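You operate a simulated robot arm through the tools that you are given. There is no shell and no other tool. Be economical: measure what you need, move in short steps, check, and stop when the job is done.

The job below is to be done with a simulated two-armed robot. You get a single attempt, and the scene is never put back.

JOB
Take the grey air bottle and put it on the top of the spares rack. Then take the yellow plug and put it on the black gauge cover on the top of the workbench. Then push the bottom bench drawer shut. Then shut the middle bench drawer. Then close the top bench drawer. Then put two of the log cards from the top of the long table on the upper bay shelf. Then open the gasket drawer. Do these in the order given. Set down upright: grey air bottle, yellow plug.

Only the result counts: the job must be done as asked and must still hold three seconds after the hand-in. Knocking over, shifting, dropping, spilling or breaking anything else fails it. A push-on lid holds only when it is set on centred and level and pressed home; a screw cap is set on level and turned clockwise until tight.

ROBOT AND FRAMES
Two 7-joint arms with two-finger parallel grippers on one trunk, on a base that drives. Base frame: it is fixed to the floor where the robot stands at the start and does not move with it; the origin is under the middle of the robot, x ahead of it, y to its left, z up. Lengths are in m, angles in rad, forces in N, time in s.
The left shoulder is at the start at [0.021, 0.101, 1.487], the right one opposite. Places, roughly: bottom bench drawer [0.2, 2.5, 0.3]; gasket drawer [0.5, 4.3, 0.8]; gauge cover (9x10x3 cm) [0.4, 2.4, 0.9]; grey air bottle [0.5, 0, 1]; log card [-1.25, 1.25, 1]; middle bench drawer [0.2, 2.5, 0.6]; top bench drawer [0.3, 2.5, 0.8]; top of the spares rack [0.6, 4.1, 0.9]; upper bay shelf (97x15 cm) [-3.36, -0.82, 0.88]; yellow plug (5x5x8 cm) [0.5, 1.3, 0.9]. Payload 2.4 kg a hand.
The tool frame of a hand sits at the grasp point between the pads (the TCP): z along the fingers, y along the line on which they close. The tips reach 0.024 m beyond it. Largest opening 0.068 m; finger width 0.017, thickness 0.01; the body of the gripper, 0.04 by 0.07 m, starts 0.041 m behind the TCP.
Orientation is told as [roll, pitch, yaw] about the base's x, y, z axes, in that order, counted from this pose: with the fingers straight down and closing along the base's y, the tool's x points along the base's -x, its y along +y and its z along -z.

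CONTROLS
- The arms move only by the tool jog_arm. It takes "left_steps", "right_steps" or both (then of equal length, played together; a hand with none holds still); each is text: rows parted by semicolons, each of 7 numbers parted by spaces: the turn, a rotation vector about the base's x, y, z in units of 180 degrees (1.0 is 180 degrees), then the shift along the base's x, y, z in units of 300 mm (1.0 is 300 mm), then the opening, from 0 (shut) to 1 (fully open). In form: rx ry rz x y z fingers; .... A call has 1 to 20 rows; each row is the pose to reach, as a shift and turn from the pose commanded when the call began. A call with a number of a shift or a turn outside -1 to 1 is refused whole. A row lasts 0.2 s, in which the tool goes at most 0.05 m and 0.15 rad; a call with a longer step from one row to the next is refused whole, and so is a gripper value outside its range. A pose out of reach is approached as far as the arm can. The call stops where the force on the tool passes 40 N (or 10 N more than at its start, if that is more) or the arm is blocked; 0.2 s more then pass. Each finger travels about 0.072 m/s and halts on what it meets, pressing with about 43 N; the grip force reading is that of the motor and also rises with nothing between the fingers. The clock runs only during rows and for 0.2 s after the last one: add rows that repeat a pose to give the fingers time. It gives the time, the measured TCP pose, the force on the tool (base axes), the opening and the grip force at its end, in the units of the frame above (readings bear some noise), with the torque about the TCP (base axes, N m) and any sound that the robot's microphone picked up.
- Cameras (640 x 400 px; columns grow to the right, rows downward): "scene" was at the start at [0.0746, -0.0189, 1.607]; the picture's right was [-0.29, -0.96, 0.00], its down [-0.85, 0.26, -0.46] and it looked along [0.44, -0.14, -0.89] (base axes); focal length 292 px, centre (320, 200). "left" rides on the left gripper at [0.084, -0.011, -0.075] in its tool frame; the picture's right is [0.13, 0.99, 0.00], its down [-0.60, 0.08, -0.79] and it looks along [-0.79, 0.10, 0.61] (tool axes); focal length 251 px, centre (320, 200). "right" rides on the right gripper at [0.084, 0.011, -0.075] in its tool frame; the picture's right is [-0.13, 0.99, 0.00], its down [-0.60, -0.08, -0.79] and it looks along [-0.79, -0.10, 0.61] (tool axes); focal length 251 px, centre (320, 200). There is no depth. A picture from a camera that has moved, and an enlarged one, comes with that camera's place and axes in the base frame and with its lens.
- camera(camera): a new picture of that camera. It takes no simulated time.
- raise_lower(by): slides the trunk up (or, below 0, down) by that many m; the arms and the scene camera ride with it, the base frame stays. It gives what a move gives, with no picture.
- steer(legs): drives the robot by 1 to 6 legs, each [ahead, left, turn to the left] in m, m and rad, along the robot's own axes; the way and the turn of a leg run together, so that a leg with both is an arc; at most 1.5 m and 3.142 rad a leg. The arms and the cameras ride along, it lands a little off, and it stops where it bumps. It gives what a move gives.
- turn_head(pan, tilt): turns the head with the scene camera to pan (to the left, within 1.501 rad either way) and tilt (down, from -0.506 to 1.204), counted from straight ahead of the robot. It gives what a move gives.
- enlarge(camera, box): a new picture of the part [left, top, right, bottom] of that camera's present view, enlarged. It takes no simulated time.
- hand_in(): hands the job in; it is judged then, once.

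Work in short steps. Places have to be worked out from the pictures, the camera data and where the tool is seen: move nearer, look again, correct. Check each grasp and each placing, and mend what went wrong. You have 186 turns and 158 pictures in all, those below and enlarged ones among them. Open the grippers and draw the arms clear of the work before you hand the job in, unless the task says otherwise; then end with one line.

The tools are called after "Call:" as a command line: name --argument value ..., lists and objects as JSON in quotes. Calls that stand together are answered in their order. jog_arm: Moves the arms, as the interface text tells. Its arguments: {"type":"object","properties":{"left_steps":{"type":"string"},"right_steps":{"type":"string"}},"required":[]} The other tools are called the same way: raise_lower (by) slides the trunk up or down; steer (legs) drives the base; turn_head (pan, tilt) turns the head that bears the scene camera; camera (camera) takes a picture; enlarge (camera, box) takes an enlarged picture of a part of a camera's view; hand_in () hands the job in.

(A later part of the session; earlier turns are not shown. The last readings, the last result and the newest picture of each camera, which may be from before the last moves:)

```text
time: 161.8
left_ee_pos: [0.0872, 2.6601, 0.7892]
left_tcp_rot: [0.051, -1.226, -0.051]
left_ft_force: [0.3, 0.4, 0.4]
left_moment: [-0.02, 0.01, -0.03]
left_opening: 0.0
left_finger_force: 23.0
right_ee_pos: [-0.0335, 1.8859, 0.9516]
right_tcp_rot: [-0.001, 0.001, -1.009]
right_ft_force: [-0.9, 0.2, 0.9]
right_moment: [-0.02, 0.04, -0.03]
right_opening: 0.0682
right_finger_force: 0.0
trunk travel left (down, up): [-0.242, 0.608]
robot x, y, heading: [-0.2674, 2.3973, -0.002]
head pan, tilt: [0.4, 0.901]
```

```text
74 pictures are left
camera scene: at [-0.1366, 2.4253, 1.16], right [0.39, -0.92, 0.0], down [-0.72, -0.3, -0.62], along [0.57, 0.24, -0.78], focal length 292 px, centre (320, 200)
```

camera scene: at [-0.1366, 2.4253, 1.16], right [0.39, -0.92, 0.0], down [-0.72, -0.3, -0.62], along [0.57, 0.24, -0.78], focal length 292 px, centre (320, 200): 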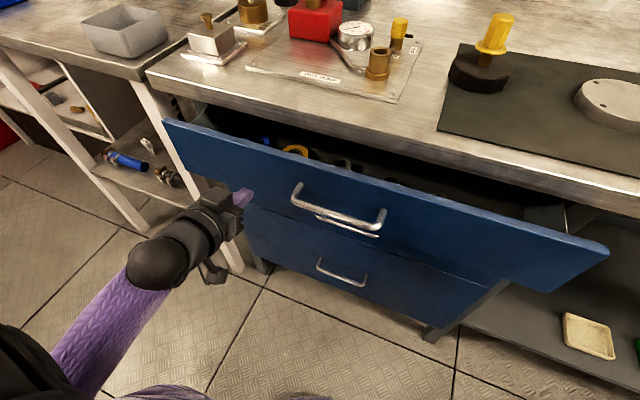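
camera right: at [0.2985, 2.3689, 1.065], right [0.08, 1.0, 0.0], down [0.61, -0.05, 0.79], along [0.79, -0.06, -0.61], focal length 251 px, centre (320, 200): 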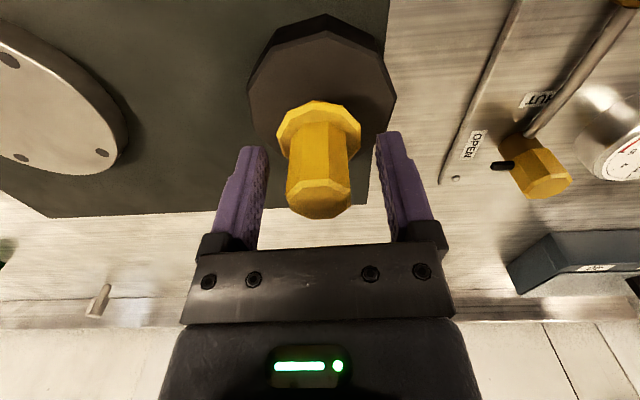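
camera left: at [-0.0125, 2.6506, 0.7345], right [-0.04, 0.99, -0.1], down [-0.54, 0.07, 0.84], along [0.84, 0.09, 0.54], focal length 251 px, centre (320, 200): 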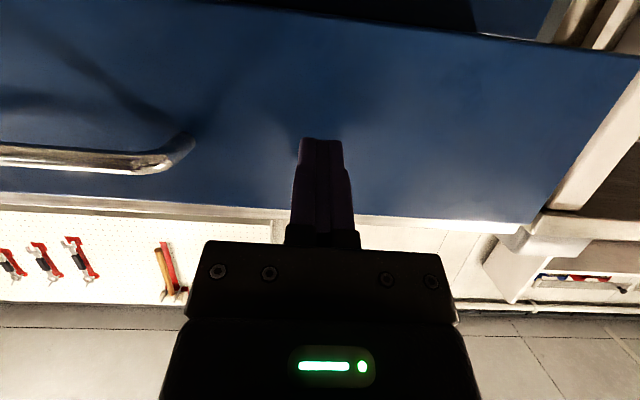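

The tip is nearly at the middle height of the top drawer's face. I push forward.

Call:
jog_arm --left_steps "0 0 0 0.06 0 0 0; 0 0 0 0.12 0 0 0; 0 0 0 0.18 0 0 0; 0 0 0 0.24 0 0 0; 0 0 0 0.3 0 0 0; 0 0 0 0.35 0 0 0; 0 0 0 0.4 0 0 0; 0 0 0 0.45 0 0 0; 0 0 0 0.5 0 0 0; 0 0 0 0.5 0 0 0"

Call:
camera --camera "scene"

```text
time: 163.6
left_ee_pos: [0.2114, 2.6595, 0.7891]
left_tcp_rot: [0.053, -1.225, -0.051]
left_ft_force: [-42.9, -7.6, 15.0]
left_moment: [0.02, -0.38, -0.12]
left_opening: 0.0
left_finger_force: 24.0
right_ee_pos: [-0.0363, 1.8851, 0.9514]
right_tcp_rot: [0.001, -0.001, -1.007]
right_ft_force: [1.1, 0.6, -0.2]
right_moment: [0.02, -0.02, -0.03]
right_opening: 0.0681
right_finger_force: 0.2
trunk travel left (down, up): [-0.242, 0.608]
robot x, y, heading: [-0.269, 2.3947, 0.004]
head pan, tilt: [0.4, 0.901]
stopped in row 9 (left hand): the force on the tool passed its limit at 60 N (the readings are from after the stop); the commanded pose is now the measured one
```

```text
73 pictures are left
camera scene: at [-0.1437, 2.4242, 1.161], right [0.39, -0.92, 0.0], down [-0.72, -0.3, -0.63], along [0.58, 0.24, -0.78], focal length 292 px, centre (320, 200)
```

scene: 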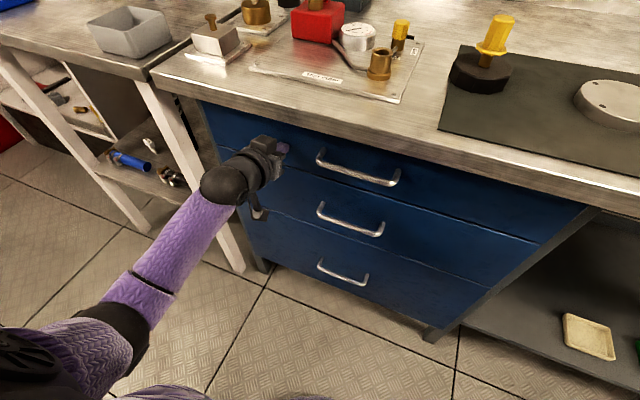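

All three drawers are shut and the plug still stands. I withdraw the left hand and bring it back to tool-down.

Call:
jog_arm --left_steps "0 0 0 -0.1 0 0 0; 0 0 0 -0.24 0 0 0; 0 0 0 -0.38 0 0 0; 0 0 0 -0.5 0 0 0; 0 0.045 0 -0.5 0 0 0; 0 0.09 0 -0.5 0 0 0; 0 0.135 0 -0.5 0 0 0.5; 0 0.18 0 -0.5 0 0 1; 0 0.225 0 -0.5 0 0 1; 0 0.27 0 -0.5 0 0 1; 0 0.315 0 -0.5 0 0 1; 0 0.36 0 -0.5 0 0 1; 0 0.39 0 -0.5 0 0 1; 0 0.39 0 -0.5 0 0 1"

Call:
steer --legs '[[-0.15, 0, 0]]'

Call:
raise_lower --by 0.35

Call:
turn_head --pan -1.5 --tilt 0.5

Call:
camera --camera "scene"

```text
time: 166.6
left_ee_pos: [0.0675, 2.6605, 0.7842]
left_tcp_rot: [0.003, 0.01, -0.016]
left_ft_force: [-1.0, -0.2, 0.1]
left_moment: [0.0, 0.01, 0.0]
left_opening: 0.0681
left_finger_force: 0.1
right_ee_pos: [-0.0322, 1.8861, 0.9519]
right_tcp_rot: [-0.003, 0.0, -1.008]
right_ft_force: [0.3, 0.1, -0.1]
right_moment: [0.01, 0.0, 0.01]
right_opening: 0.0681
right_finger_force: 0.1
trunk travel left (down, up): [-0.242, 0.608]
robot x, y, heading: [-0.2676, 2.3943, -0.005]
head pan, tilt: [0.4, 0.901]
```

```text
time: 168.0
left_ee_pos: [-0.0794, 2.6596, 0.784]
left_tcp_rot: [0.004, 0.008, -0.021]
left_ft_force: [0.2, -1.2, -0.3]
left_moment: [0.0, 0.01, 0.0]
left_opening: 0.0682
left_finger_force: 0.0
right_ee_pos: [-0.1811, 1.8858, 0.9513]
right_tcp_rot: [-0.001, -0.001, -1.008]
right_ft_force: [-0.6, -0.1, 0.0]
right_moment: [0.0, 0.03, 0.01]
right_opening: 0.0681
right_finger_force: 0.0
trunk travel left (down, up): [-0.242, 0.608]
robot x, y, heading: [-0.419, 2.3931, -0.003]
head pan, tilt: [0.4, 0.901]
```

```text
time: 171.4
left_ee_pos: [-0.0788, 2.6611, 1.1342]
left_tcp_rot: [0.004, 0.007, -0.018]
left_ft_force: [-0.6, -0.7, 0.3]
left_moment: [-0.01, -0.01, 0.04]
left_opening: 0.0679
left_finger_force: 0.2
right_ee_pos: [-0.1807, 1.8853, 1.3022]
right_tcp_rot: [-0.001, 0.0, -1.009]
right_ft_force: [0.4, 0.3, 0.0]
right_moment: [-0.02, 0.0, 0.01]
right_opening: 0.0678
right_finger_force: 0.1
trunk travel left (down, up): [-0.592, 0.258]
robot x, y, heading: [-0.4181, 2.4001, -0.006]
head pan, tilt: [0.4, 0.901]
```

```text
time: 173.2
left_ee_pos: [-0.0798, 2.6594, 1.1346]
left_tcp_rot: [0.002, 0.007, -0.021]
left_ft_force: [0.4, -0.5, -0.2]
left_moment: [-0.05, 0.01, 0.03]
left_opening: 0.0681
left_finger_force: 0.0
right_ee_pos: [-0.181, 1.8863, 1.3021]
right_tcp_rot: [-0.002, 0.002, -1.008]
right_ft_force: [-1.2, 0.2, -0.2]
right_moment: [0.0, -0.01, 0.0]
right_opening: 0.0682
right_finger_force: 0.0
trunk travel left (down, up): [-0.592, 0.258]
robot x, y, heading: [-0.4174, 2.3982, -0.005]
head pan, tilt: [-1.499, 0.499]
```

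```text
72 pictures are left
camera scene: at [-0.3945, 2.3058, 1.5464], right [-1.0, -0.07, 0.0], down [-0.03, 0.48, -0.88], along [0.06, -0.88, -0.48], focal length 292 px, centre (320, 200)
```

scene: 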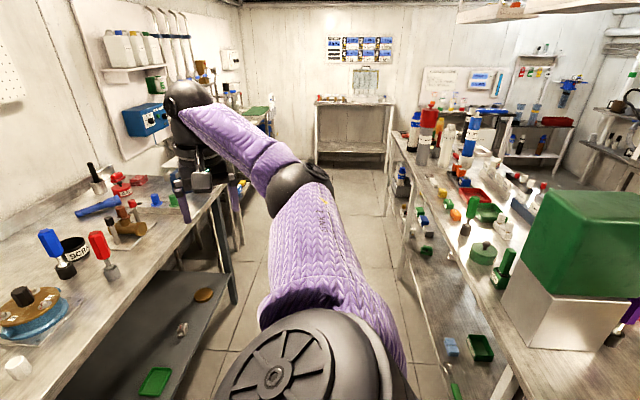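

Now the log cards on the long table (~[-1.25, 1.25]); I zoom on that area.

Call:
enlarge --camera "scene" --box '[400, 90, 640, 260]'

```text
2.35 times, centred on (520, 175) of scene
camera zoom: at [-0.3945, 2.3058, 1.5464], right [-1.0, -0.07, 0.0], down [-0.03, 0.48, -0.88], along [0.06, -0.88, -0.48], focal length 688 px, centre (-151, 259)
```

zoom: 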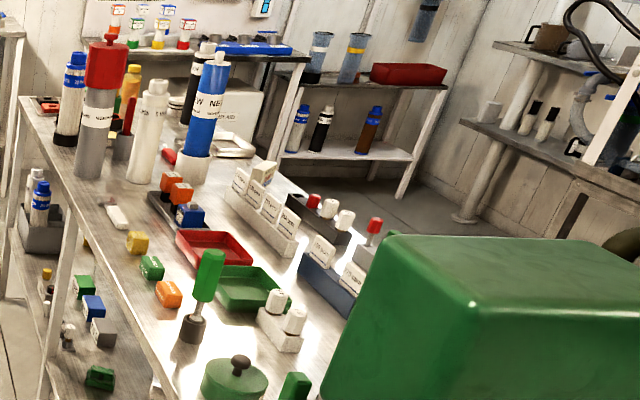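

Log cards look like white tags standing in racks near [-1.1, 1.1–1.3]. I bring the right hand back in front, then drive to y≈1.25 and turn to face the long table.

Call:
jog_arm --right_steps "0 0 0.04 0.03 0.12 -0.04 1; 0 0 0.08 0.06 0.25 -0.08 1; 0 0 0.12 0.08 0.38 -0.12 1; 0 0 0.16 0.1 0.5 -0.16 1; 0 0 0.2 0.12 0.63 -0.2 1; 0 0 0.24 0.12 0.75 -0.24 1; 0 0 0.28 0.12 0.87 -0.28 1; 0 0 0.32 0.12 0.98 -0.3 1; 0 0 0.32 0.12 0.98 -0.3 1"

Call:
steer --legs '[[0, -1.2, 0]]'

Call:
camera --camera "scene"

```text
time: 175.2
left_ee_pos: [-0.0799, 2.6598, 1.1339]
left_tcp_rot: [0.004, 0.008, -0.019]
left_ft_force: [0.7, -0.1, -0.7]
left_moment: [0.02, 0.01, 0.03]
left_opening: 0.068
left_finger_force: 0.1
right_ee_pos: [-0.1468, 2.1802, 1.2118]
right_tcp_rot: [-0.001, -0.001, -0.002]
right_ft_force: [0.1, -0.3, -0.2]
right_moment: [-0.01, -0.03, 0.0]
right_opening: 0.0681
right_finger_force: 0.1
trunk travel left (down, up): [-0.592, 0.258]
robot x, y, heading: [-0.4172, 2.3976, -0.003]
head pan, tilt: [-1.499, 0.499]
```

```text
time: 181.2
left_ee_pos: [-0.0833, 1.488, 1.1336]
left_tcp_rot: [0.004, 0.007, -0.019]
left_ft_force: [0.2, -0.6, 0.0]
left_moment: [-0.01, 0.01, 0.03]
left_opening: 0.068
left_finger_force: 0.1
right_ee_pos: [-0.1492, 1.0095, 1.2104]
right_tcp_rot: [-0.002, -0.001, -0.004]
right_ft_force: [0.1, 0.6, -0.5]
right_moment: [-0.02, -0.01, 0.01]
right_opening: 0.068
right_finger_force: 0.0
trunk travel left (down, up): [-0.592, 0.258]
robot x, y, heading: [-0.4237, 1.2222, -0.002]
head pan, tilt: [-1.499, 0.499]
```

```text
70 pictures are left
camera scene: at [-0.3986, 1.1345, 1.5464], right [-1.0, -0.07, 0.0], down [-0.03, 0.48, -0.88], along [0.06, -0.88, -0.48], focal length 292 px, centre (320, 200)
```

scene: 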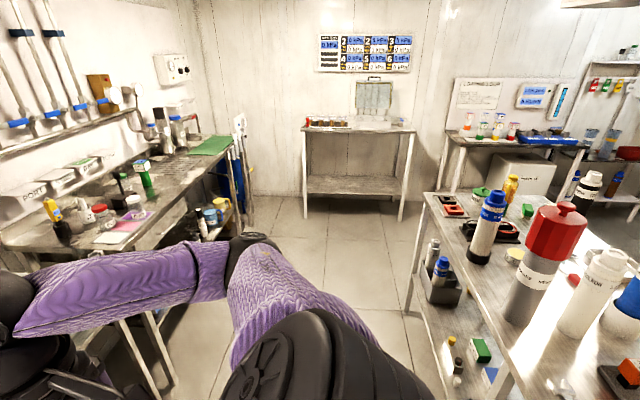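

The aisle is free for a turn. I turn right by π to face the long table and look.

Call:
steer --legs '[[0, 0, -1.57], [0, 0, -1.57]]'

Call:
turn_head --pan 0.0 --tilt 0.8

Call:
camera --camera "scene"

```text
time: 189.0
left_ee_pos: [-0.7335, 0.9305, 1.1342]
left_tcp_rot: [0.003, 0.007, -3.062]
left_ft_force: [-0.5, 0.9, -0.3]
left_moment: [0.0, 0.0, 0.01]
left_opening: 0.068
left_finger_force: 0.2
right_ee_pos: [-0.7137, 1.4145, 1.2109]
right_tcp_rot: [-0.001, 0.001, -3.049]
right_ft_force: [-0.3, -0.7, -0.5]
right_moment: [0.05, 0.02, -0.01]
right_opening: 0.068
right_finger_force: 0.1
trunk travel left (down, up): [-0.592, 0.258]
robot x, y, heading: [-0.4211, 1.2265, -3.051]
head pan, tilt: [-1.499, 0.499]
```

```text
time: 190.6
left_ee_pos: [-0.7333, 0.9302, 1.134]
left_tcp_rot: [0.003, 0.008, -3.063]
left_ft_force: [-0.1, 0.0, -0.2]
left_moment: [0.0, 0.01, 0.03]
left_opening: 0.0682
left_finger_force: 0.1
right_ee_pos: [-0.7141, 1.4151, 1.2114]
right_tcp_rot: [-0.002, -0.001, -3.048]
right_ft_force: [0.7, -0.2, -0.6]
right_moment: [0.01, -0.01, 0.0]
right_opening: 0.068
right_finger_force: 0.0
trunk travel left (down, up): [-0.592, 0.258]
robot x, y, heading: [-0.4232, 1.2244, -3.051]
head pan, tilt: [0.0, 0.799]
```

```text
69 pictures are left
camera scene: at [-0.5139, 1.2168, 1.5204], right [-0.09, 1.0, 0.0], down [0.71, 0.07, -0.7], along [-0.69, -0.07, -0.72], focal length 292 px, centre (320, 200)
```

scene: 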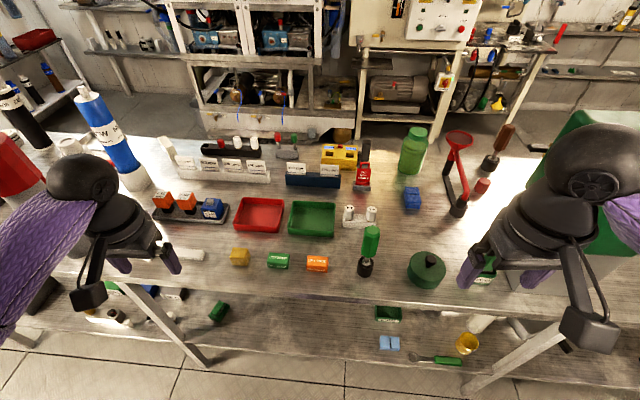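

Call:
enlarge --camera "scene" --box '[160, 120, 380, 280]'

```text
2.50 times, centred on (270, 200) of scene
camera zoom: at [-0.5139, 1.2168, 1.5204], right [-0.09, 1.0, 0.0], down [0.71, 0.07, -0.7], along [-0.69, -0.07, -0.72], focal length 731 px, centre (445, 200)
```

zoom: 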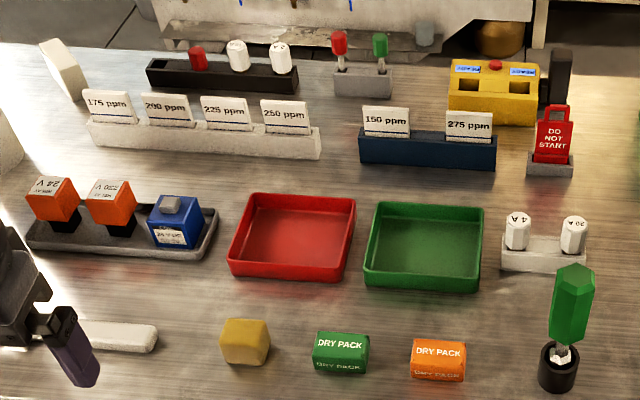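

The ppm tags are the log cards: the two in the blue rack (150 and 275 ppm, near [-1.15, 1.09] and [-1.15, 1.18]) are nearest the stated place. I square up, move to x≈-0.6, y≈1.135, and measure closer.

Call:
steer --legs '[[0, 0, -0.09], [0.17, 0.09, 0]]'

Call:
turn_head --pan 0.0 --tilt 0.9

Call:
camera --camera "scene"

Call:
enlarge --camera "scene" --box '[240, 60, 440, 200]'

```text
time: 192.7
left_ee_pos: [-0.9292, 0.8678, 1.1326]
left_tcp_rot: [0.002, 0.006, 3.132]
left_ft_force: [0.7, 0.0, -0.2]
left_moment: [0.01, -0.03, 0.02]
left_opening: 0.0681
left_finger_force: 0.0
right_ee_pos: [-0.8668, 1.349, 1.2114]
right_tcp_rot: [-0.002, 0.003, -3.138]
right_ft_force: [-0.2, -0.3, 0.1]
right_moment: [0.03, -0.01, -0.01]
right_opening: 0.0681
right_finger_force: 0.0
trunk travel left (down, up): [-0.592, 0.258]
robot x, y, heading: [-0.5904, 1.1357, -3.133]
head pan, tilt: [0.0, 0.799]
```

```text
time: 193.4
left_ee_pos: [-0.9283, 0.8697, 1.1352]
left_tcp_rot: [0.004, 0.007, 3.133]
left_ft_force: [0.5, 0.0, 0.7]
left_moment: [-0.01, 0.03, 0.01]
left_opening: 0.0679
left_finger_force: 0.0
right_ee_pos: [-0.8654, 1.3482, 1.2124]
right_tcp_rot: [-0.002, 0.0, -3.139]
right_ft_force: [0.2, 0.0, -0.6]
right_moment: [0.02, -0.01, 0.0]
right_opening: 0.068
right_finger_force: 0.0
trunk travel left (down, up): [-0.592, 0.258]
robot x, y, heading: [-0.5922, 1.1351, -3.135]
head pan, tilt: [0.0, 0.901]
```

```text
67 pictures are left
camera scene: at [-0.6793, 1.1337, 1.5126], right [0.0, 1.0, 0.0], down [0.78, 0.0, -0.62], along [-0.62, 0.0, -0.78], focal length 292 px, centre (320, 200)
```

scene: 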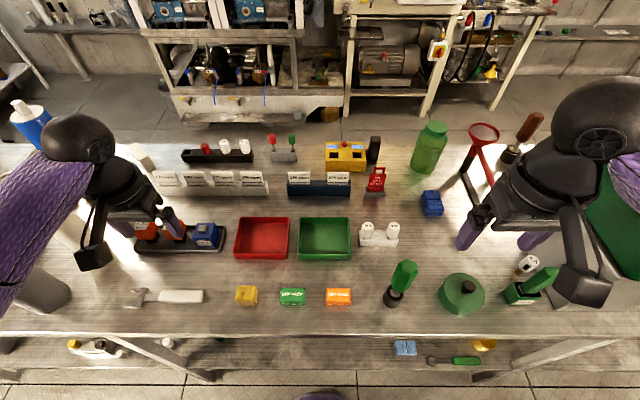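

```text
2.86 times, centred on (340, 130) of scene
camera zoom: at [-0.6793, 1.1337, 1.5126], right [0.0, 1.0, 0.0], down [0.78, 0.0, -0.62], along [-0.62, 0.0, -0.78], focal length 836 px, centre (263, 400)
```

zoom: 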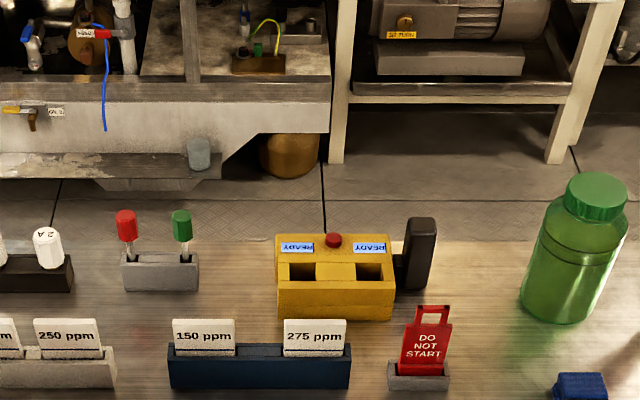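

Card fix by triangulation: 150 ppm at [-1.235, 1.075, 0.911], 275 ppm at y≈1.18; about 6 cm wide. Reach needs a pitched tool and lower shoulders, so I back off 0.15, lower the trunk 0.28, and pitch both hands 50° forward.

Call:
steer --legs '[[-0.17, 0, 0]]'

Call:
raise_lower --by -0.28

Call:
jog_arm --left_steps "0 0.04 0 0 0 0.1 1; 0 0.08 0 0 0 0.2 1; 0 0.12 0 0 0 0.3 1; 0 0.16 0 0 0 0.4 1; 0 0.2 0 0 0 0.5 1; 0 0.24 0 0 0 0.6 1; 0 0.278 0 0 0 0.66 1; 0 0.278 0 0 0 0.66 1" --right_steps "0 0.04 0 0 0 0.06 1; 0 0.08 0 0 0 0.12 1; 0 0.12 0 0 0 0.2 1; 0 0.16 0 0 0 0.28 1; 0 0.2 0 0 0 0.36 1; 0 0.24 0 0 0 0.4 1; 0 0.278 0 0 0 0.42 1; 0 0.278 0 0 0 0.42 1"

Call:
camera --camera "scene"

```text
time: 194.8
left_ee_pos: [-0.7549, 0.8693, 1.1349]
left_tcp_rot: [0.004, 0.006, 3.126]
left_ft_force: [-0.5, -0.1, 0.2]
left_moment: [-0.01, 0.02, 0.0]
left_opening: 0.0682
left_finger_force: 0.1
right_ee_pos: [-0.6905, 1.3497, 1.2101]
right_tcp_rot: [-0.002, 0.0, 3.142]
right_ft_force: [0.4, 0.3, 0.6]
right_moment: [0.02, -0.02, 0.02]
right_opening: 0.068
right_finger_force: 0.0
trunk travel left (down, up): [-0.592, 0.258]
robot x, y, heading: [-0.4153, 1.1334, 3.143]
head pan, tilt: [0.0, 0.901]
```

```text
time: 197.7
left_ee_pos: [-0.7565, 0.8697, 0.854]
left_tcp_rot: [0.002, 0.007, 3.127]
left_ft_force: [0.1, -0.5, -0.5]
left_moment: [-0.01, -0.02, 0.01]
left_opening: 0.068
left_finger_force: 0.1
right_ee_pos: [-0.6911, 1.3494, 0.9313]
right_tcp_rot: [-0.002, 0.001, 3.142]
right_ft_force: [-0.2, -0.4, -0.5]
right_moment: [0.04, -0.03, -0.01]
right_opening: 0.068
right_finger_force: 0.1
trunk travel left (down, up): [-0.312, 0.538]
robot x, y, heading: [-0.4128, 1.1339, 3.143]
head pan, tilt: [0.0, 0.901]
```

```text
time: 199.5
left_ee_pos: [-0.7546, 0.87, 1.0515]
left_tcp_rot: [0.022, -0.868, 3.118]
left_ft_force: [0.6, 0.1, 0.4]
left_moment: [-0.01, 0.01, 0.0]
left_opening: 0.0678
left_finger_force: 0.2
right_ee_pos: [-0.7384, 1.3761, 1.0871]
right_tcp_rot: [0.001, -0.874, 3.141]
right_ft_force: [0.0, 0.1, 0.1]
right_moment: [0.03, -0.03, 0.0]
right_opening: 0.0677
right_finger_force: 0.2
right hand out of reach, approached as far as the arm can: row 3, 4, 5, 6, 7, 8
trunk travel left (down, up): [-0.312, 0.538]
robot x, y, heading: [-0.4182, 1.1337, 3.141]
head pan, tilt: [0.0, 0.901]
```

```text
65 pictures are left
camera scene: at [-0.5373, 1.1345, 1.231], right [0.0, 1.0, 0.0], down [0.78, 0.0, -0.62], along [-0.62, 0.0, -0.78], focal length 292 px, centre (320, 200)
```

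scene: 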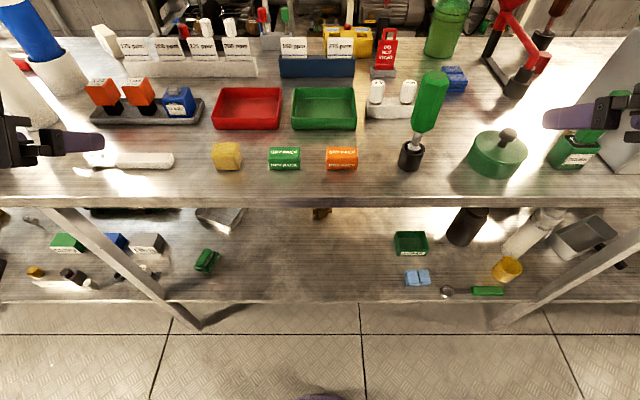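

Space ahead of the hands is clear (pot and screwdriver are lower / to the side). I drive forward 0.17.

Call:
steer --legs '[[0.18, 0, 0]]'

Call:
jog_arm --left_steps "0 0 0 -0.05 0.12 0 1; 0 0 0 -0.1 0.24 0 1; 0 0 0 -0.2 0.36 0 1; 0 0 0 -0.3 0.48 0 1; 0 0 0 -0.42 0.58 0 1; 0 0 0 -0.54 0.67 0 1; 0 0 0 -0.6 0.67 0 1; 0 0 0 -0.6 0.67 0 1"

Call:
camera --camera "left"

Call:
camera --camera "scene"

```text
time: 201.0
left_ee_pos: [-0.9396, 0.875, 1.0503]
left_tcp_rot: [0.023, -0.865, 3.11]
left_ft_force: [0.0, -0.1, 0.4]
left_moment: [-0.03, 0.02, -0.01]
left_opening: 0.0677
left_finger_force: 0.0
right_ee_pos: [-0.9203, 1.379, 1.0883]
right_tcp_rot: [0.0, -0.87, 3.132]
right_ft_force: [0.3, 0.1, 0.1]
right_moment: [-0.02, -0.02, -0.02]
right_opening: 0.0682
right_finger_force: 0.0
trunk travel left (down, up): [-0.312, 0.538]
robot x, y, heading: [-0.5996, 1.1335, 3.132]
head pan, tilt: [0.0, 0.901]
```

```text
time: 202.8
left_ee_pos: [-1.1208, 1.0781, 1.0512]
left_tcp_rot: [0.023, -0.865, 3.11]
left_ft_force: [-0.5, 0.5, 0.5]
left_moment: [-0.02, 0.01, 0.0]
left_opening: 0.0679
left_finger_force: 0.0
right_ee_pos: [-0.9212, 1.3782, 1.0876]
right_tcp_rot: [0.001, -0.872, 3.133]
right_ft_force: [-0.4, -0.7, 0.6]
right_moment: [-0.01, 0.02, 0.01]
right_opening: 0.0679
right_finger_force: 0.0
trunk travel left (down, up): [-0.312, 0.538]
robot x, y, heading: [-0.6015, 1.1337, 3.133]
head pan, tilt: [0.0, 0.901]
```

```text
64 pictures are left
camera left: at [-1.009, 1.0862, 1.0357], right [0.07, -0.99, -0.08], down [0.21, -0.07, 0.97], along [-0.97, -0.08, 0.21], focal length 251 px, centre (320, 200)
```

left: 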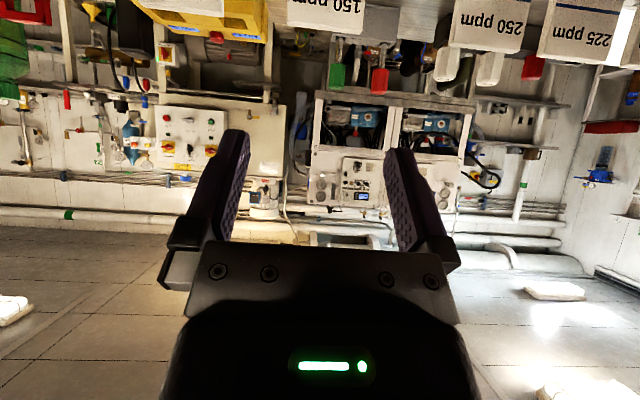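

```text
63 pictures are left
camera scene: at [-0.721, 1.1359, 1.231], right [0.01, 1.0, 0.0], down [0.78, -0.01, -0.62], along [-0.62, 0.0, -0.78], focal length 292 px, centre (320, 200)
```

scene: 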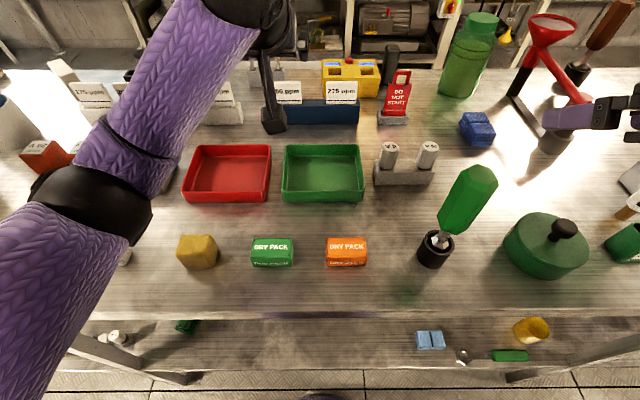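

Reach is fine. I advance diagonally about 60 % of the way to the 150 ppm card and check the alignment.

Call:
jog_arm --left_steps "0 0 0 -0.1 -0.003 -0.1 1; 0 0 0 -0.19 -0.007 -0.2 1; 0 0 0 -0.25 -0.007 -0.3 1; 0 0 0 -0.25 -0.007 -0.3 1"

Call:
camera --camera "left"

Call:
enlarge --camera "scene" --box '[220, 40, 380, 140]'

```text
time: 203.8
left_ee_pos: [-1.1957, 1.0765, 0.9617]
left_tcp_rot: [0.021, -0.865, 3.11]
left_ft_force: [-0.8, -0.2, -0.4]
left_moment: [0.02, 0.02, 0.0]
left_opening: 0.068
left_finger_force: 0.0
right_ee_pos: [-0.921, 1.3781, 1.0873]
right_tcp_rot: [0.0, -0.872, 3.133]
right_ft_force: [-0.6, 0.5, 0.8]
right_moment: [-0.03, 0.02, -0.01]
right_opening: 0.0677
right_finger_force: 0.0
trunk travel left (down, up): [-0.312, 0.538]
robot x, y, heading: [-0.6012, 1.1345, 3.133]
head pan, tilt: [0.0, 0.901]
```

```text
62 pictures are left
camera left: at [-1.0829, 1.0843, 0.9463], right [0.07, -0.99, -0.08], down [0.21, -0.07, 0.97], along [-0.97, -0.08, 0.21], focal length 251 px, centre (320, 200)
```

left: 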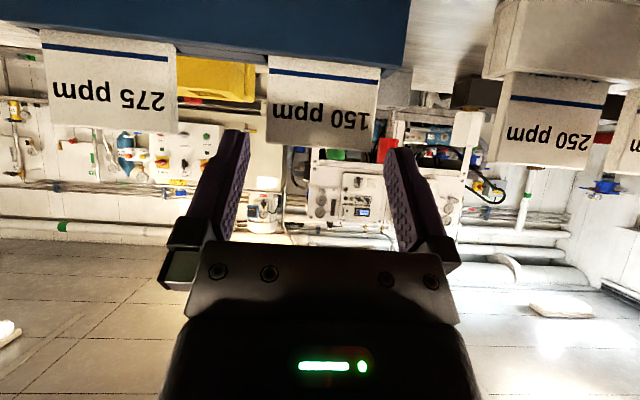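

```text
4.00 times, centred on (300, 90) of scene
camera zoom: at [-0.7211, 1.136, 1.231], right [0.01, 1.0, 0.0], down [0.78, -0.01, -0.62], along [-0.62, 0.0, -0.78], focal length 1170 px, centre (400, 640)
```

zoom: 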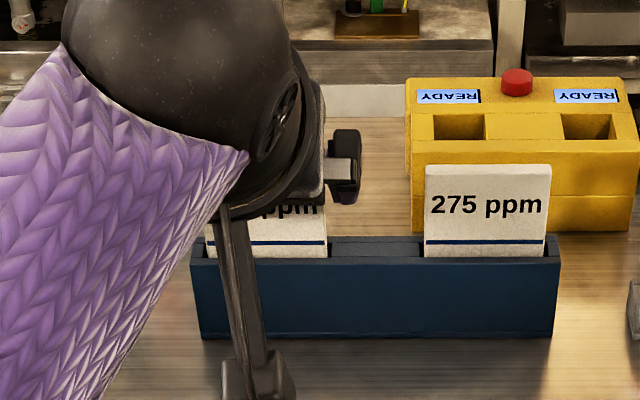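

Card 150 spans z≈0.897–0.947 at x≈-1.228, y≈1.0755, and is centred between the fingers. I make the final advance and close.

Call:
jog_arm --left_steps "0 0 0 -0.055 -0.004 -0.06 1; 0 0 0 -0.107 -0.004 -0.123 1; 0 0 0 -0.107 -0.004 -0.123 1; 0 0 0 -0.107 -0.004 -0.123 0.7; 0 0 0 -0.107 -0.004 -0.123 0.7; 0 0 0 -0.107 -0.004 -0.123 0.7"

Call:
camera --camera "left"

```text
time: 205.2
left_ee_pos: [-1.2204, 1.0737, 0.9264]
left_tcp_rot: [0.021, -0.869, 3.109]
left_ft_force: [-0.8, 11.0, 14.6]
left_moment: [0.92, 0.27, -0.19]
left_opening: 0.0571
left_finger_force: 42.6
left hand out of reach, approached as far as the arm can: row 2, 3, 4, 5, 6
right_ee_pos: [-0.9195, 1.3798, 1.0875]
right_tcp_rot: [0.002, -0.871, 3.129]
right_ft_force: [-0.2, -0.8, 0.3]
right_moment: [-0.01, -0.01, 0.01]
right_opening: 0.0678
right_finger_force: 0.1
trunk travel left (down, up): [-0.312, 0.538]
robot x, y, heading: [-0.6044, 1.1397, 3.134]
head pan, tilt: [0.0, 0.901]
```

```text
60 pictures are left
camera left: at [-1.1096, 1.0823, 0.9114], right [0.07, -0.99, -0.09], down [0.21, -0.07, 0.97], along [-0.97, -0.08, 0.21], focal length 251 px, centre (320, 200)
```

left: 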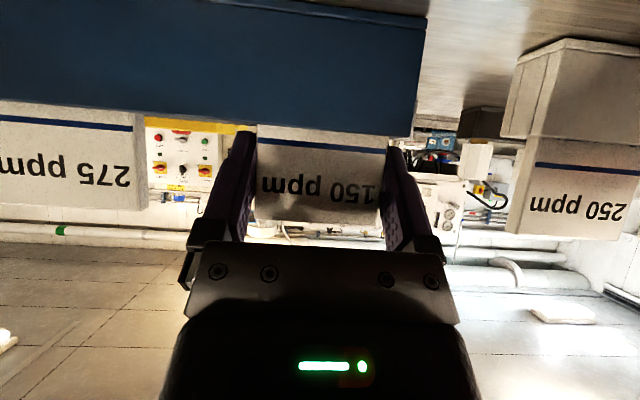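

Gripped at 0.0571. I lift straight up 7 cm.

Call:
jog_arm --left_steps "0 0 0 0 0 0.04 0.6; 0 0 0 0 0 0.08 0.6; 0 0 0 0 0 0.13 0.6; 0 0 0 0 0 0.18 0.6; 0 0 0 0 0 0.24 0.6; 0 0 0 0 0 0.24 0.6"

Call:
camera --camera "left"

Call:
enlarge --camera "scene" --box '[220, 40, 380, 140]'

```text
time: 206.6
left_ee_pos: [-1.2238, 1.0703, 0.9963]
left_tcp_rot: [0.026, -0.864, 3.11]
left_ft_force: [0.2, -0.2, -1.0]
left_moment: [0.02, -0.02, -0.02]
left_opening: 0.0571
left_finger_force: 42.8
right_ee_pos: [-0.9196, 1.3783, 1.0876]
right_tcp_rot: [0.001, -0.871, 3.134]
right_ft_force: [-0.1, 0.1, 0.1]
right_moment: [-0.01, -0.03, -0.02]
right_opening: 0.0679
right_finger_force: 0.2
trunk travel left (down, up): [-0.312, 0.538]
robot x, y, heading: [-0.606, 1.1324, 3.136]
head pan, tilt: [0.0, 0.901]
```

```text
59 pictures are left
camera left: at [-1.1115, 1.0804, 0.9823], right [0.07, -0.99, -0.08], down [0.21, -0.07, 0.97], along [-0.97, -0.09, 0.21], focal length 251 px, centre (320, 200)
```

left: 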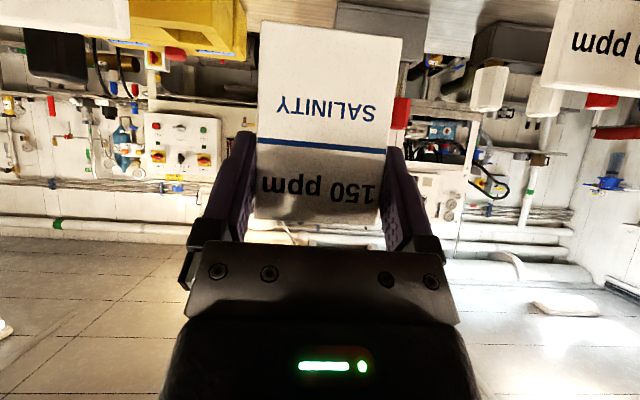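

```text
4.00 times, centred on (300, 90) of scene
camera zoom: at [-0.7211, 1.136, 1.231], right [0.01, 1.0, 0.0], down [0.78, -0.01, -0.62], along [-0.62, 0.0, -0.78], focal length 1170 px, centre (400, 640)
```

zoom: 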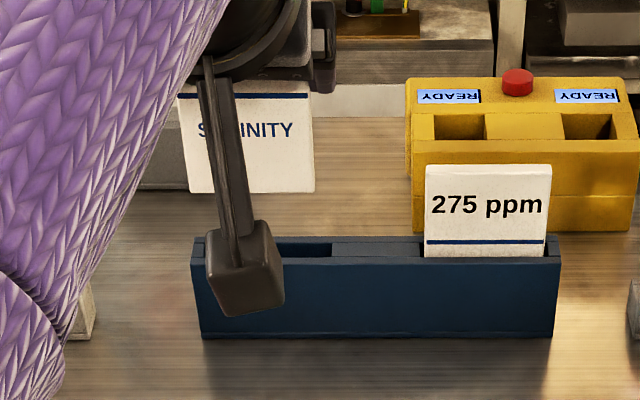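

Got it. I raise the left hand, withdraw it back and left, and then bring the right hand over toward the 275 ppm card.

Call:
jog_arm --left_steps "0 0 0 0.02 0 0.12 0.6; 0 0 0 0.12 -0.02 0.22 0.6; 0 0 0 0.25 -0.06 0.22 0.6; 0 0 0 0.38 -0.12 0.22 0.6; 0 0 0 0.5 -0.2 0.22 0.6; 0 0 0 0.62 -0.3 0.22 0.6; 0 0 0 0.74 -0.4 0.22 0.6; 0 0 0 0.84 -0.5 0.22 0.6; 0 0 0 0.9 -0.6 0.22 0.6; 0 0 0 0.9 -0.6 0.22 0.6"

Call:
jog_arm --right_steps "0 0 0 -0.05 -0.14 0 1; 0 0 0 -0.1 -0.28 0 1; 0 0 0 -0.2 -0.4 0 1; 0 0 0 -0.3 -0.52 0 1; 0 0 0 -0.42 -0.6 -0.04 1; 0 0 0 -0.54 -0.66 -0.08 1; 0 0 0 -0.66 -0.663 -0.14 1; 0 0 0 -0.75 -0.663 -0.22 1; 0 0 0 -0.85 -0.663 -0.32 1; 0 0 0 -0.91 -0.663 -0.4 1; 0 0 0 -0.91 -0.663 -0.4 1"

Call:
camera --camera "right"

Call:
camera --camera "scene"

```text
time: 208.8
left_ee_pos: [-0.9528, 0.8911, 1.0642]
left_tcp_rot: [0.023, -0.866, 3.11]
left_ft_force: [0.0, -0.2, 0.2]
left_moment: [0.0, -0.03, 0.02]
left_opening: 0.0569
left_finger_force: 42.9
right_ee_pos: [-0.9198, 1.378, 1.0883]
right_tcp_rot: [-0.001, -0.873, 3.131]
right_ft_force: [-0.8, 0.7, -0.4]
right_moment: [0.0, 0.02, 0.02]
right_opening: 0.0681
right_finger_force: 0.0
trunk travel left (down, up): [-0.312, 0.538]
robot x, y, heading: [-0.6069, 1.1383, 3.134]
head pan, tilt: [0.0, 0.901]
```

```text
time: 211.2
left_ee_pos: [-0.9543, 0.8918, 1.0644]
left_tcp_rot: [0.023, -0.867, 3.111]
left_ft_force: [0.3, 0.2, 0.7]
left_moment: [0.01, -0.02, -0.02]
left_opening: 0.0571
left_finger_force: 42.8
right_ee_pos: [-1.1271, 1.2518, 0.9964]
right_tcp_rot: [0.0, -0.872, 3.133]
right_ft_force: [0.2, -0.2, -0.3]
right_moment: [-0.02, 0.0, 0.0]
right_opening: 0.0678
right_finger_force: 0.1
right hand out of reach, approached as far as the arm can: row 6, 7, 8, 9, 10, 11
trunk travel left (down, up): [-0.312, 0.538]
robot x, y, heading: [-0.6001, 1.1369, 3.139]
head pan, tilt: [0.0, 0.901]
```

```text
57 pictures are left
camera right: at [-1.0152, 1.2392, 0.981], right [-0.09, -0.99, 0.1], down [0.22, 0.08, 0.97], along [-0.97, 0.11, 0.21], focal length 251 px, centre (320, 200)
```

right: 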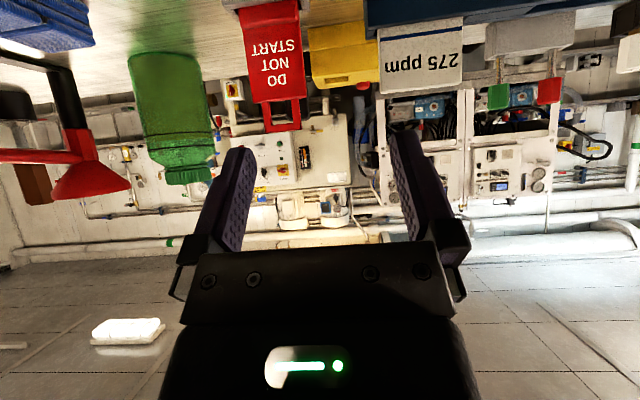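

```text
56 pictures are left
camera scene: at [-0.7211, 1.1358, 1.231], right [0.01, 1.0, 0.0], down [0.78, -0.01, -0.62], along [-0.62, 0.0, -0.78], focal length 292 px, centre (320, 200)
```

scene: 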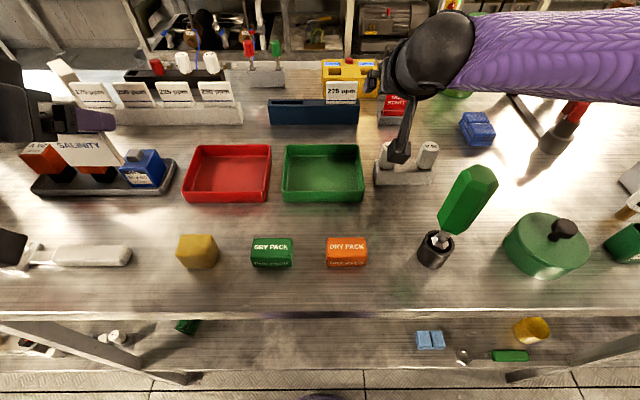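

The right arm can't come further inward; the robot must shift ~0.08 m to its left (−y). I first raise and retract the right hand, then shift the base.

Call:
jog_arm --right_steps "0 0 0 0.03 0.02 0.12 1; 0 0 0 0.08 0.04 0.24 1; 0 0 0 0.2 0.06 0.3 1; 0 0 0 0.33 0.08 0.3 1; 0 0 0 0.4 0.08 0.3 1; 0 0 0 0.4 0.08 0.3 1"

Call:
steer --legs '[[0, 0.1, 0]]'

Call:
camera --camera "scene"

```text
time: 212.6
left_ee_pos: [-0.9526, 0.8919, 1.0648]
left_tcp_rot: [0.02, -0.866, 3.11]
left_ft_force: [-0.2, -0.6, -0.6]
left_moment: [-0.03, 0.0, -0.01]
left_opening: 0.0572
left_finger_force: 42.9
right_ee_pos: [-1.008, 1.2725, 1.0838]
right_tcp_rot: [-0.002, -0.871, 3.133]
right_ft_force: [0.5, -0.5, -1.3]
right_moment: [0.01, -0.01, 0.03]
right_opening: 0.068
right_finger_force: 0.2
trunk travel left (down, up): [-0.312, 0.538]
robot x, y, heading: [-0.601, 1.1317, 3.136]
head pan, tilt: [0.0, 0.901]
```

```text
time: 213.7
left_ee_pos: [-0.9551, 0.7913, 1.0639]
left_tcp_rot: [0.02, -0.866, 3.111]
left_ft_force: [-0.1, 0.2, 0.1]
left_moment: [0.04, 0.0, -0.04]
left_opening: 0.0567
left_finger_force: 42.9
right_ee_pos: [-1.0103, 1.172, 1.0838]
right_tcp_rot: [-0.001, -0.873, 3.131]
right_ft_force: [0.6, -0.6, -0.2]
right_moment: [0.0, -0.01, -0.01]
right_opening: 0.0681
right_finger_force: 0.0
trunk travel left (down, up): [-0.312, 0.538]
robot x, y, heading: [-0.6027, 1.0336, 3.133]
head pan, tilt: [0.0, 0.901]
```

```text
55 pictures are left
camera scene: at [-0.7219, 1.0347, 1.231], right [0.01, 1.0, 0.0], down [0.78, -0.01, -0.62], along [-0.62, 0.01, -0.78], focal length 292 px, centre (320, 200)
```

scene: 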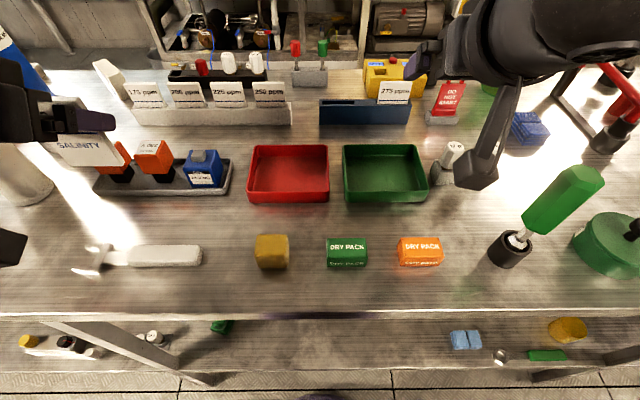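

Card 275 at y≈1.180. I move the right hand to its pre-grasp point and look.

Call:
jog_arm --right_steps "0 0 0 -0.13 0.01 -0.05 1; 0 0 0 -0.26 0.023 -0.1 1; 0 0 0 -0.38 0.025 -0.18 1; 0 0 0 -0.48 0.025 -0.28 1; 0 0 0 -0.57 0.025 -0.36 1; 0 0 0 -0.6 0.025 -0.39 1; 0 0 0 -0.6 0.025 -0.39 1"

Call:
camera --camera "right"

```text
time: 215.3
left_ee_pos: [-0.9539, 0.7918, 1.0647]
left_tcp_rot: [0.022, -0.865, 3.108]
left_ft_force: [1.4, -1.0, -0.9]
left_moment: [0.01, -0.02, -0.01]
left_opening: 0.0569
left_finger_force: 42.5
right_ee_pos: [-1.1598, 1.1968, 0.9759]
right_tcp_rot: [-0.001, -0.873, 3.132]
right_ft_force: [0.0, -0.6, 0.5]
right_moment: [0.01, 0.01, 0.01]
right_opening: 0.0681
right_finger_force: 0.1
right hand out of reach, approached as far as the arm can: row 5, 6, 7
trunk travel left (down, up): [-0.312, 0.538]
robot x, y, heading: [-0.6003, 1.0355, 3.135]
head pan, tilt: [0.0, 0.901]
```

```text
54 pictures are left
camera right: at [-1.0475, 1.185, 0.9614], right [-0.09, -0.99, 0.1], down [0.22, 0.08, 0.97], along [-0.97, 0.11, 0.21], focal length 251 px, centre (320, 200)
```

right: 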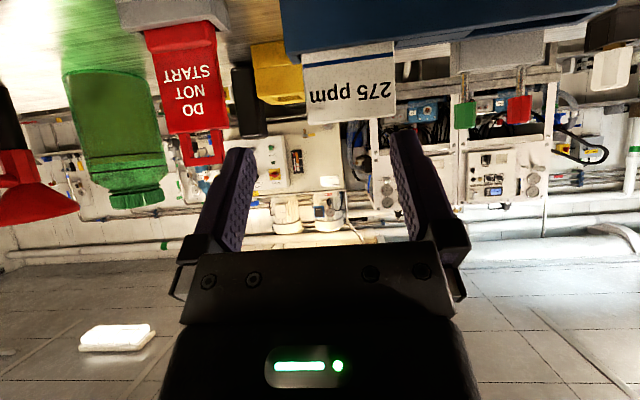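

The right arm is limited by its elbow posture (pitch 50° stops it at x≈-1.16). I retract it, back the base off the table, and re-pose the right arm low and tool-down before pitching again.

Call:
jog_arm --right_steps "0 0 0 0.05 0.02 0.12 1; 0 0 0 0.15 0.04 0.22 1; 0 0 0 0.28 0.06 0.3 1; 0 0 0 0.42 0.08 0.33 1; 0 0 0 0.55 0.08 0.33 1; 0 0 0 0.65 0.08 0.33 1; 0 0 0 0.65 0.08 0.33 1"

Call:
steer --legs '[[-0.2, 0, 0]]'

Call:
jog_arm --right_steps "0 -0.045 0 0 0 -0.1 1; 0 -0.09 0 0 0 -0.22 1; 0 -0.135 0 0 0 -0.35 1; 0 -0.18 0 0 0 -0.48 1; 0 -0.225 0 0 0 -0.6 1; 0 -0.27 0 0 0 -0.72 1; 0 -0.278 0 0 0 -0.85 1; 0 -0.278 0 0 0 -0.97 1; 0 -0.278 0 0 0 -0.97 1"

Call:
jog_arm --right_steps "0 0.045 0 -0.03 0 0 1; 0 0.09 0 -0.06 0 0 1; 0 0.135 0 -0.09 0 0 1; 0 0.18 0 -0.12 0 0.0 1; 0 0.225 0 -0.15 0 0 1; 0 0.278 0 -0.18 0 0 1; 0 0.278 0 -0.18 0 0 1"

Call:
turn_head --pan -0.3 --tilt 0.9

Call:
camera --camera "scene"

```text
time: 216.9
left_ee_pos: [-0.9542, 0.7918, 1.0646]
left_tcp_rot: [0.021, -0.865, 3.108]
left_ft_force: [0.4, 0.0, -0.6]
left_moment: [-0.01, -0.01, 0.01]
left_opening: 0.0573
left_finger_force: 43.0
right_ee_pos: [-0.9662, 1.2213, 1.0788]
right_tcp_rot: [-0.002, -0.87, 3.132]
right_ft_force: [0.2, 0.1, -1.0]
right_moment: [-0.01, -0.02, 0.0]
right_opening: 0.0678
right_finger_force: 0.1
trunk travel left (down, up): [-0.312, 0.538]
robot x, y, heading: [-0.601, 1.0338, 3.127]
head pan, tilt: [0.0, 0.901]
```

```text
time: 218.5
left_ee_pos: [-0.7547, 0.79, 1.065]
left_tcp_rot: [0.021, -0.866, 3.11]
left_ft_force: [0.1, 0.1, -0.1]
left_moment: [0.0, 0.04, 0.02]
left_opening: 0.0569
left_finger_force: 42.3
right_ee_pos: [-0.77, 1.2191, 1.0778]
right_tcp_rot: [0.0, -0.872, 3.132]
right_ft_force: [-0.1, -0.4, -0.6]
right_moment: [-0.02, -0.02, 0.01]
right_opening: 0.0681
right_finger_force: 0.0
trunk travel left (down, up): [-0.312, 0.538]
robot x, y, heading: [-0.4053, 1.0301, 3.135]
head pan, tilt: [0.0, 0.901]
```

```text
time: 220.5
left_ee_pos: [-0.7567, 0.7897, 1.0646]
left_tcp_rot: [0.022, -0.866, 3.109]
left_ft_force: [-0.3, -0.3, 0.0]
left_moment: [-0.01, 0.0, -0.01]
left_opening: 0.0568
left_finger_force: 43.1
right_ee_pos: [-0.7637, 1.2274, 0.7993]
right_tcp_rot: [-0.006, 0.002, 3.137]
right_ft_force: [0.4, -0.4, 0.3]
right_moment: [-0.02, 0.0, 0.03]
right_opening: 0.0679
right_finger_force: 0.1
right hand out of reach, approached as far as the arm can: row 8, 9
trunk travel left (down, up): [-0.312, 0.538]
robot x, y, heading: [-0.4021, 1.0335, 3.132]
head pan, tilt: [0.0, 0.901]
```

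```text
refused: row 6 steps farther than a row can; nothing moved
```

```text
time: 221.3
left_ee_pos: [-0.7571, 0.7894, 1.0639]
left_tcp_rot: [0.022, -0.865, 3.112]
left_ft_force: [-0.3, 0.5, 0.3]
left_moment: [0.0, 0.0, -0.03]
left_opening: 0.0571
left_finger_force: 43.2
right_ee_pos: [-0.7618, 1.2276, 0.7997]
right_tcp_rot: [-0.006, 0.001, 3.135]
right_ft_force: [-0.2, -0.1, -0.2]
right_moment: [0.03, 0.04, -0.03]
right_opening: 0.0679
right_finger_force: 0.1
trunk travel left (down, up): [-0.312, 0.538]
robot x, y, heading: [-0.4028, 1.0342, 3.143]
head pan, tilt: [-0.3, 0.901]
```

```text
53 pictures are left
camera scene: at [-0.52, 1.0556, 1.231], right [0.3, 0.95, 0.0], down [0.75, -0.24, -0.62], along [-0.59, 0.19, -0.78], focal length 292 px, centre (320, 200)
```

scene: 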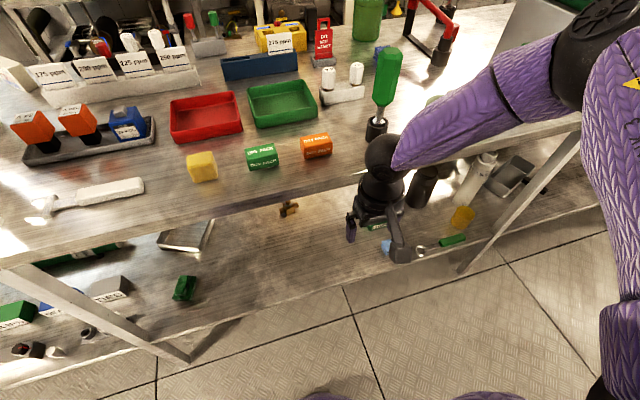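

The right elbow is stuck high, so I'll carry the cards one at a time with the left hand. I raise the right hand clear of the table edge and look toward the route (−y side).

Call:
jog_arm --right_steps "0 0 0 0.05 0 0.13 1; 0 0 0 0.1 0 0.28 1; 0 0 0 0.15 0 0.42 1; 0 0 0 0.15 0 0.56 1; 0 0 0 0.15 0 0.7 1; 0 0 0 0.15 0 0.7 1"

Call:
raise_lower --by 0.2

Call:
turn_head --pan 0.9 --tilt 0.4

Call:
camera --camera "scene"

```text
time: 222.7
left_ee_pos: [-0.7552, 0.7898, 1.0637]
left_tcp_rot: [0.021, -0.866, 3.109]
left_ft_force: [-0.1, 0.0, -0.1]
left_moment: [0.01, 0.01, 0.02]
left_opening: 0.0568
left_finger_force: 43.0
right_ee_pos: [-0.7146, 1.2254, 1.0094]
right_tcp_rot: [-0.008, 0.003, 3.137]
right_ft_force: [-0.3, -0.9, 0.1]
right_moment: [-0.02, 0.0, 0.02]
right_opening: 0.0678
right_finger_force: 0.1
trunk travel left (down, up): [-0.312, 0.538]
robot x, y, heading: [-0.3988, 1.0339, 3.132]
head pan, tilt: [-0.3, 0.901]
```

```text
time: 224.9
left_ee_pos: [-0.7565, 0.7885, 1.2642]
left_tcp_rot: [0.023, -0.866, 3.112]
left_ft_force: [-1.0, -0.3, 0.1]
left_moment: [0.01, -0.02, 0.0]
left_opening: 0.0571
left_finger_force: 42.4
right_ee_pos: [-0.7164, 1.2268, 1.2104]
right_tcp_rot: [-0.007, 0.002, 3.137]
right_ft_force: [0.7, 0.5, 0.0]
right_moment: [-0.03, 0.01, -0.02]
right_opening: 0.0679
right_finger_force: 0.1
trunk travel left (down, up): [-0.512, 0.338]
robot x, y, heading: [-0.4007, 1.0322, 3.135]
head pan, tilt: [-0.3, 0.901]
```

```text
time: 226.3
left_ee_pos: [-0.7551, 0.7896, 1.2637]
left_tcp_rot: [0.022, -0.865, 3.11]
left_ft_force: [-0.3, -0.1, -0.7]
left_moment: [0.02, -0.03, 0.02]
left_opening: 0.0568
left_finger_force: 43.0
right_ee_pos: [-0.7161, 1.2269, 1.2091]
right_tcp_rot: [-0.006, 0.002, 3.136]
right_ft_force: [-0.1, -0.3, 0.4]
right_moment: [-0.02, 0.0, 0.0]
right_opening: 0.0677
right_finger_force: 0.0
trunk travel left (down, up): [-0.512, 0.338]
robot x, y, heading: [-0.4049, 1.0317, 3.132]
head pan, tilt: [0.901, 0.4]
```

```text
52 pictures are left
camera scene: at [-0.4792, 0.9604, 1.4753], right [-0.78, 0.63, 0.0], down [0.24, 0.3, -0.92], along [-0.58, -0.72, -0.39], focal length 292 px, centre (320, 200)
```

scene: 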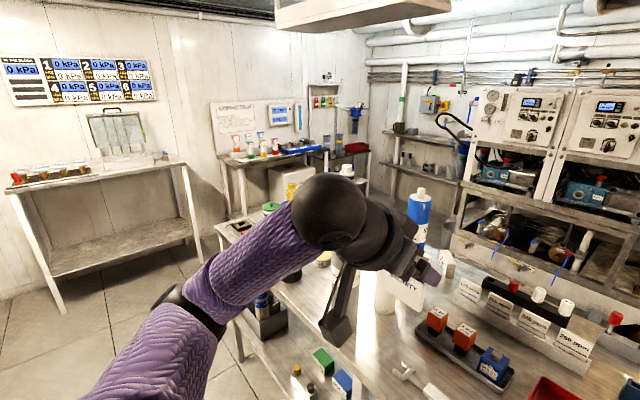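

The upper bay shelf is the white wall unit at the far corner. The corridor past the table's end (y<-0.14) at y≈-0.8 is clear, so I drive left 1.85 m, then ahead.

Call:
steer --legs '[[-0.03, 1.2, 0.009], [0, 0.62, 0]]'

Call:
turn_head --pan 0.0 --tilt 0.4

Call:
camera --camera "scene"

```text
time: 235.4
left_ee_pos: [-0.6888, -1.0309, 1.2642]
left_tcp_rot: [0.021, -0.865, -3.134]
left_ft_force: [-0.2, 0.2, -0.1]
left_moment: [-0.01, 0.03, 0.01]
left_opening: 0.0567
left_finger_force: 42.9
right_ee_pos: [-0.6674, -0.5922, 1.2099]
right_tcp_rot: [-0.007, 0.002, -3.106]
right_ft_force: [0.2, -0.3, -0.2]
right_moment: [0.02, 0.04, -0.02]
right_opening: 0.068
right_finger_force: 0.0
trunk travel left (down, up): [-0.512, 0.338]
robot x, y, heading: [-0.3455, -0.7744, -3.108]
head pan, tilt: [0.901, 0.4]
```

```text
time: 236.6
left_ee_pos: [-0.6899, -1.0307, 1.2639]
left_tcp_rot: [0.021, -0.865, -3.13]
left_ft_force: [-0.3, 0.1, 0.2]
left_moment: [0.02, 0.02, -0.02]
left_opening: 0.0566
left_finger_force: 42.7
right_ee_pos: [-0.6678, -0.5924, 1.2098]
right_tcp_rot: [-0.006, 0.002, -3.107]
right_ft_force: [-0.3, 0.1, -0.3]
right_moment: [0.0, -0.02, 0.03]
right_opening: 0.068
right_finger_force: 0.0
trunk travel left (down, up): [-0.512, 0.338]
robot x, y, heading: [-0.3505, -0.772, -3.106]
head pan, tilt: [0.0, 0.4]
```

```text
51 pictures are left
camera scene: at [-0.4578, -0.7779, 1.4753], right [-0.03, 1.0, 0.0], down [0.39, 0.01, -0.92], along [-0.92, -0.03, -0.39], focal length 292 px, centre (320, 200)
```

scene: 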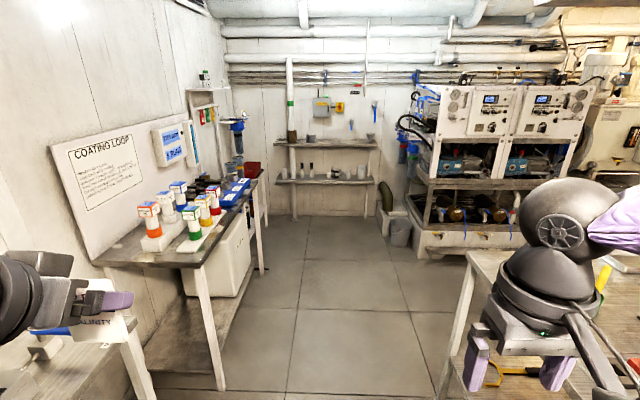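

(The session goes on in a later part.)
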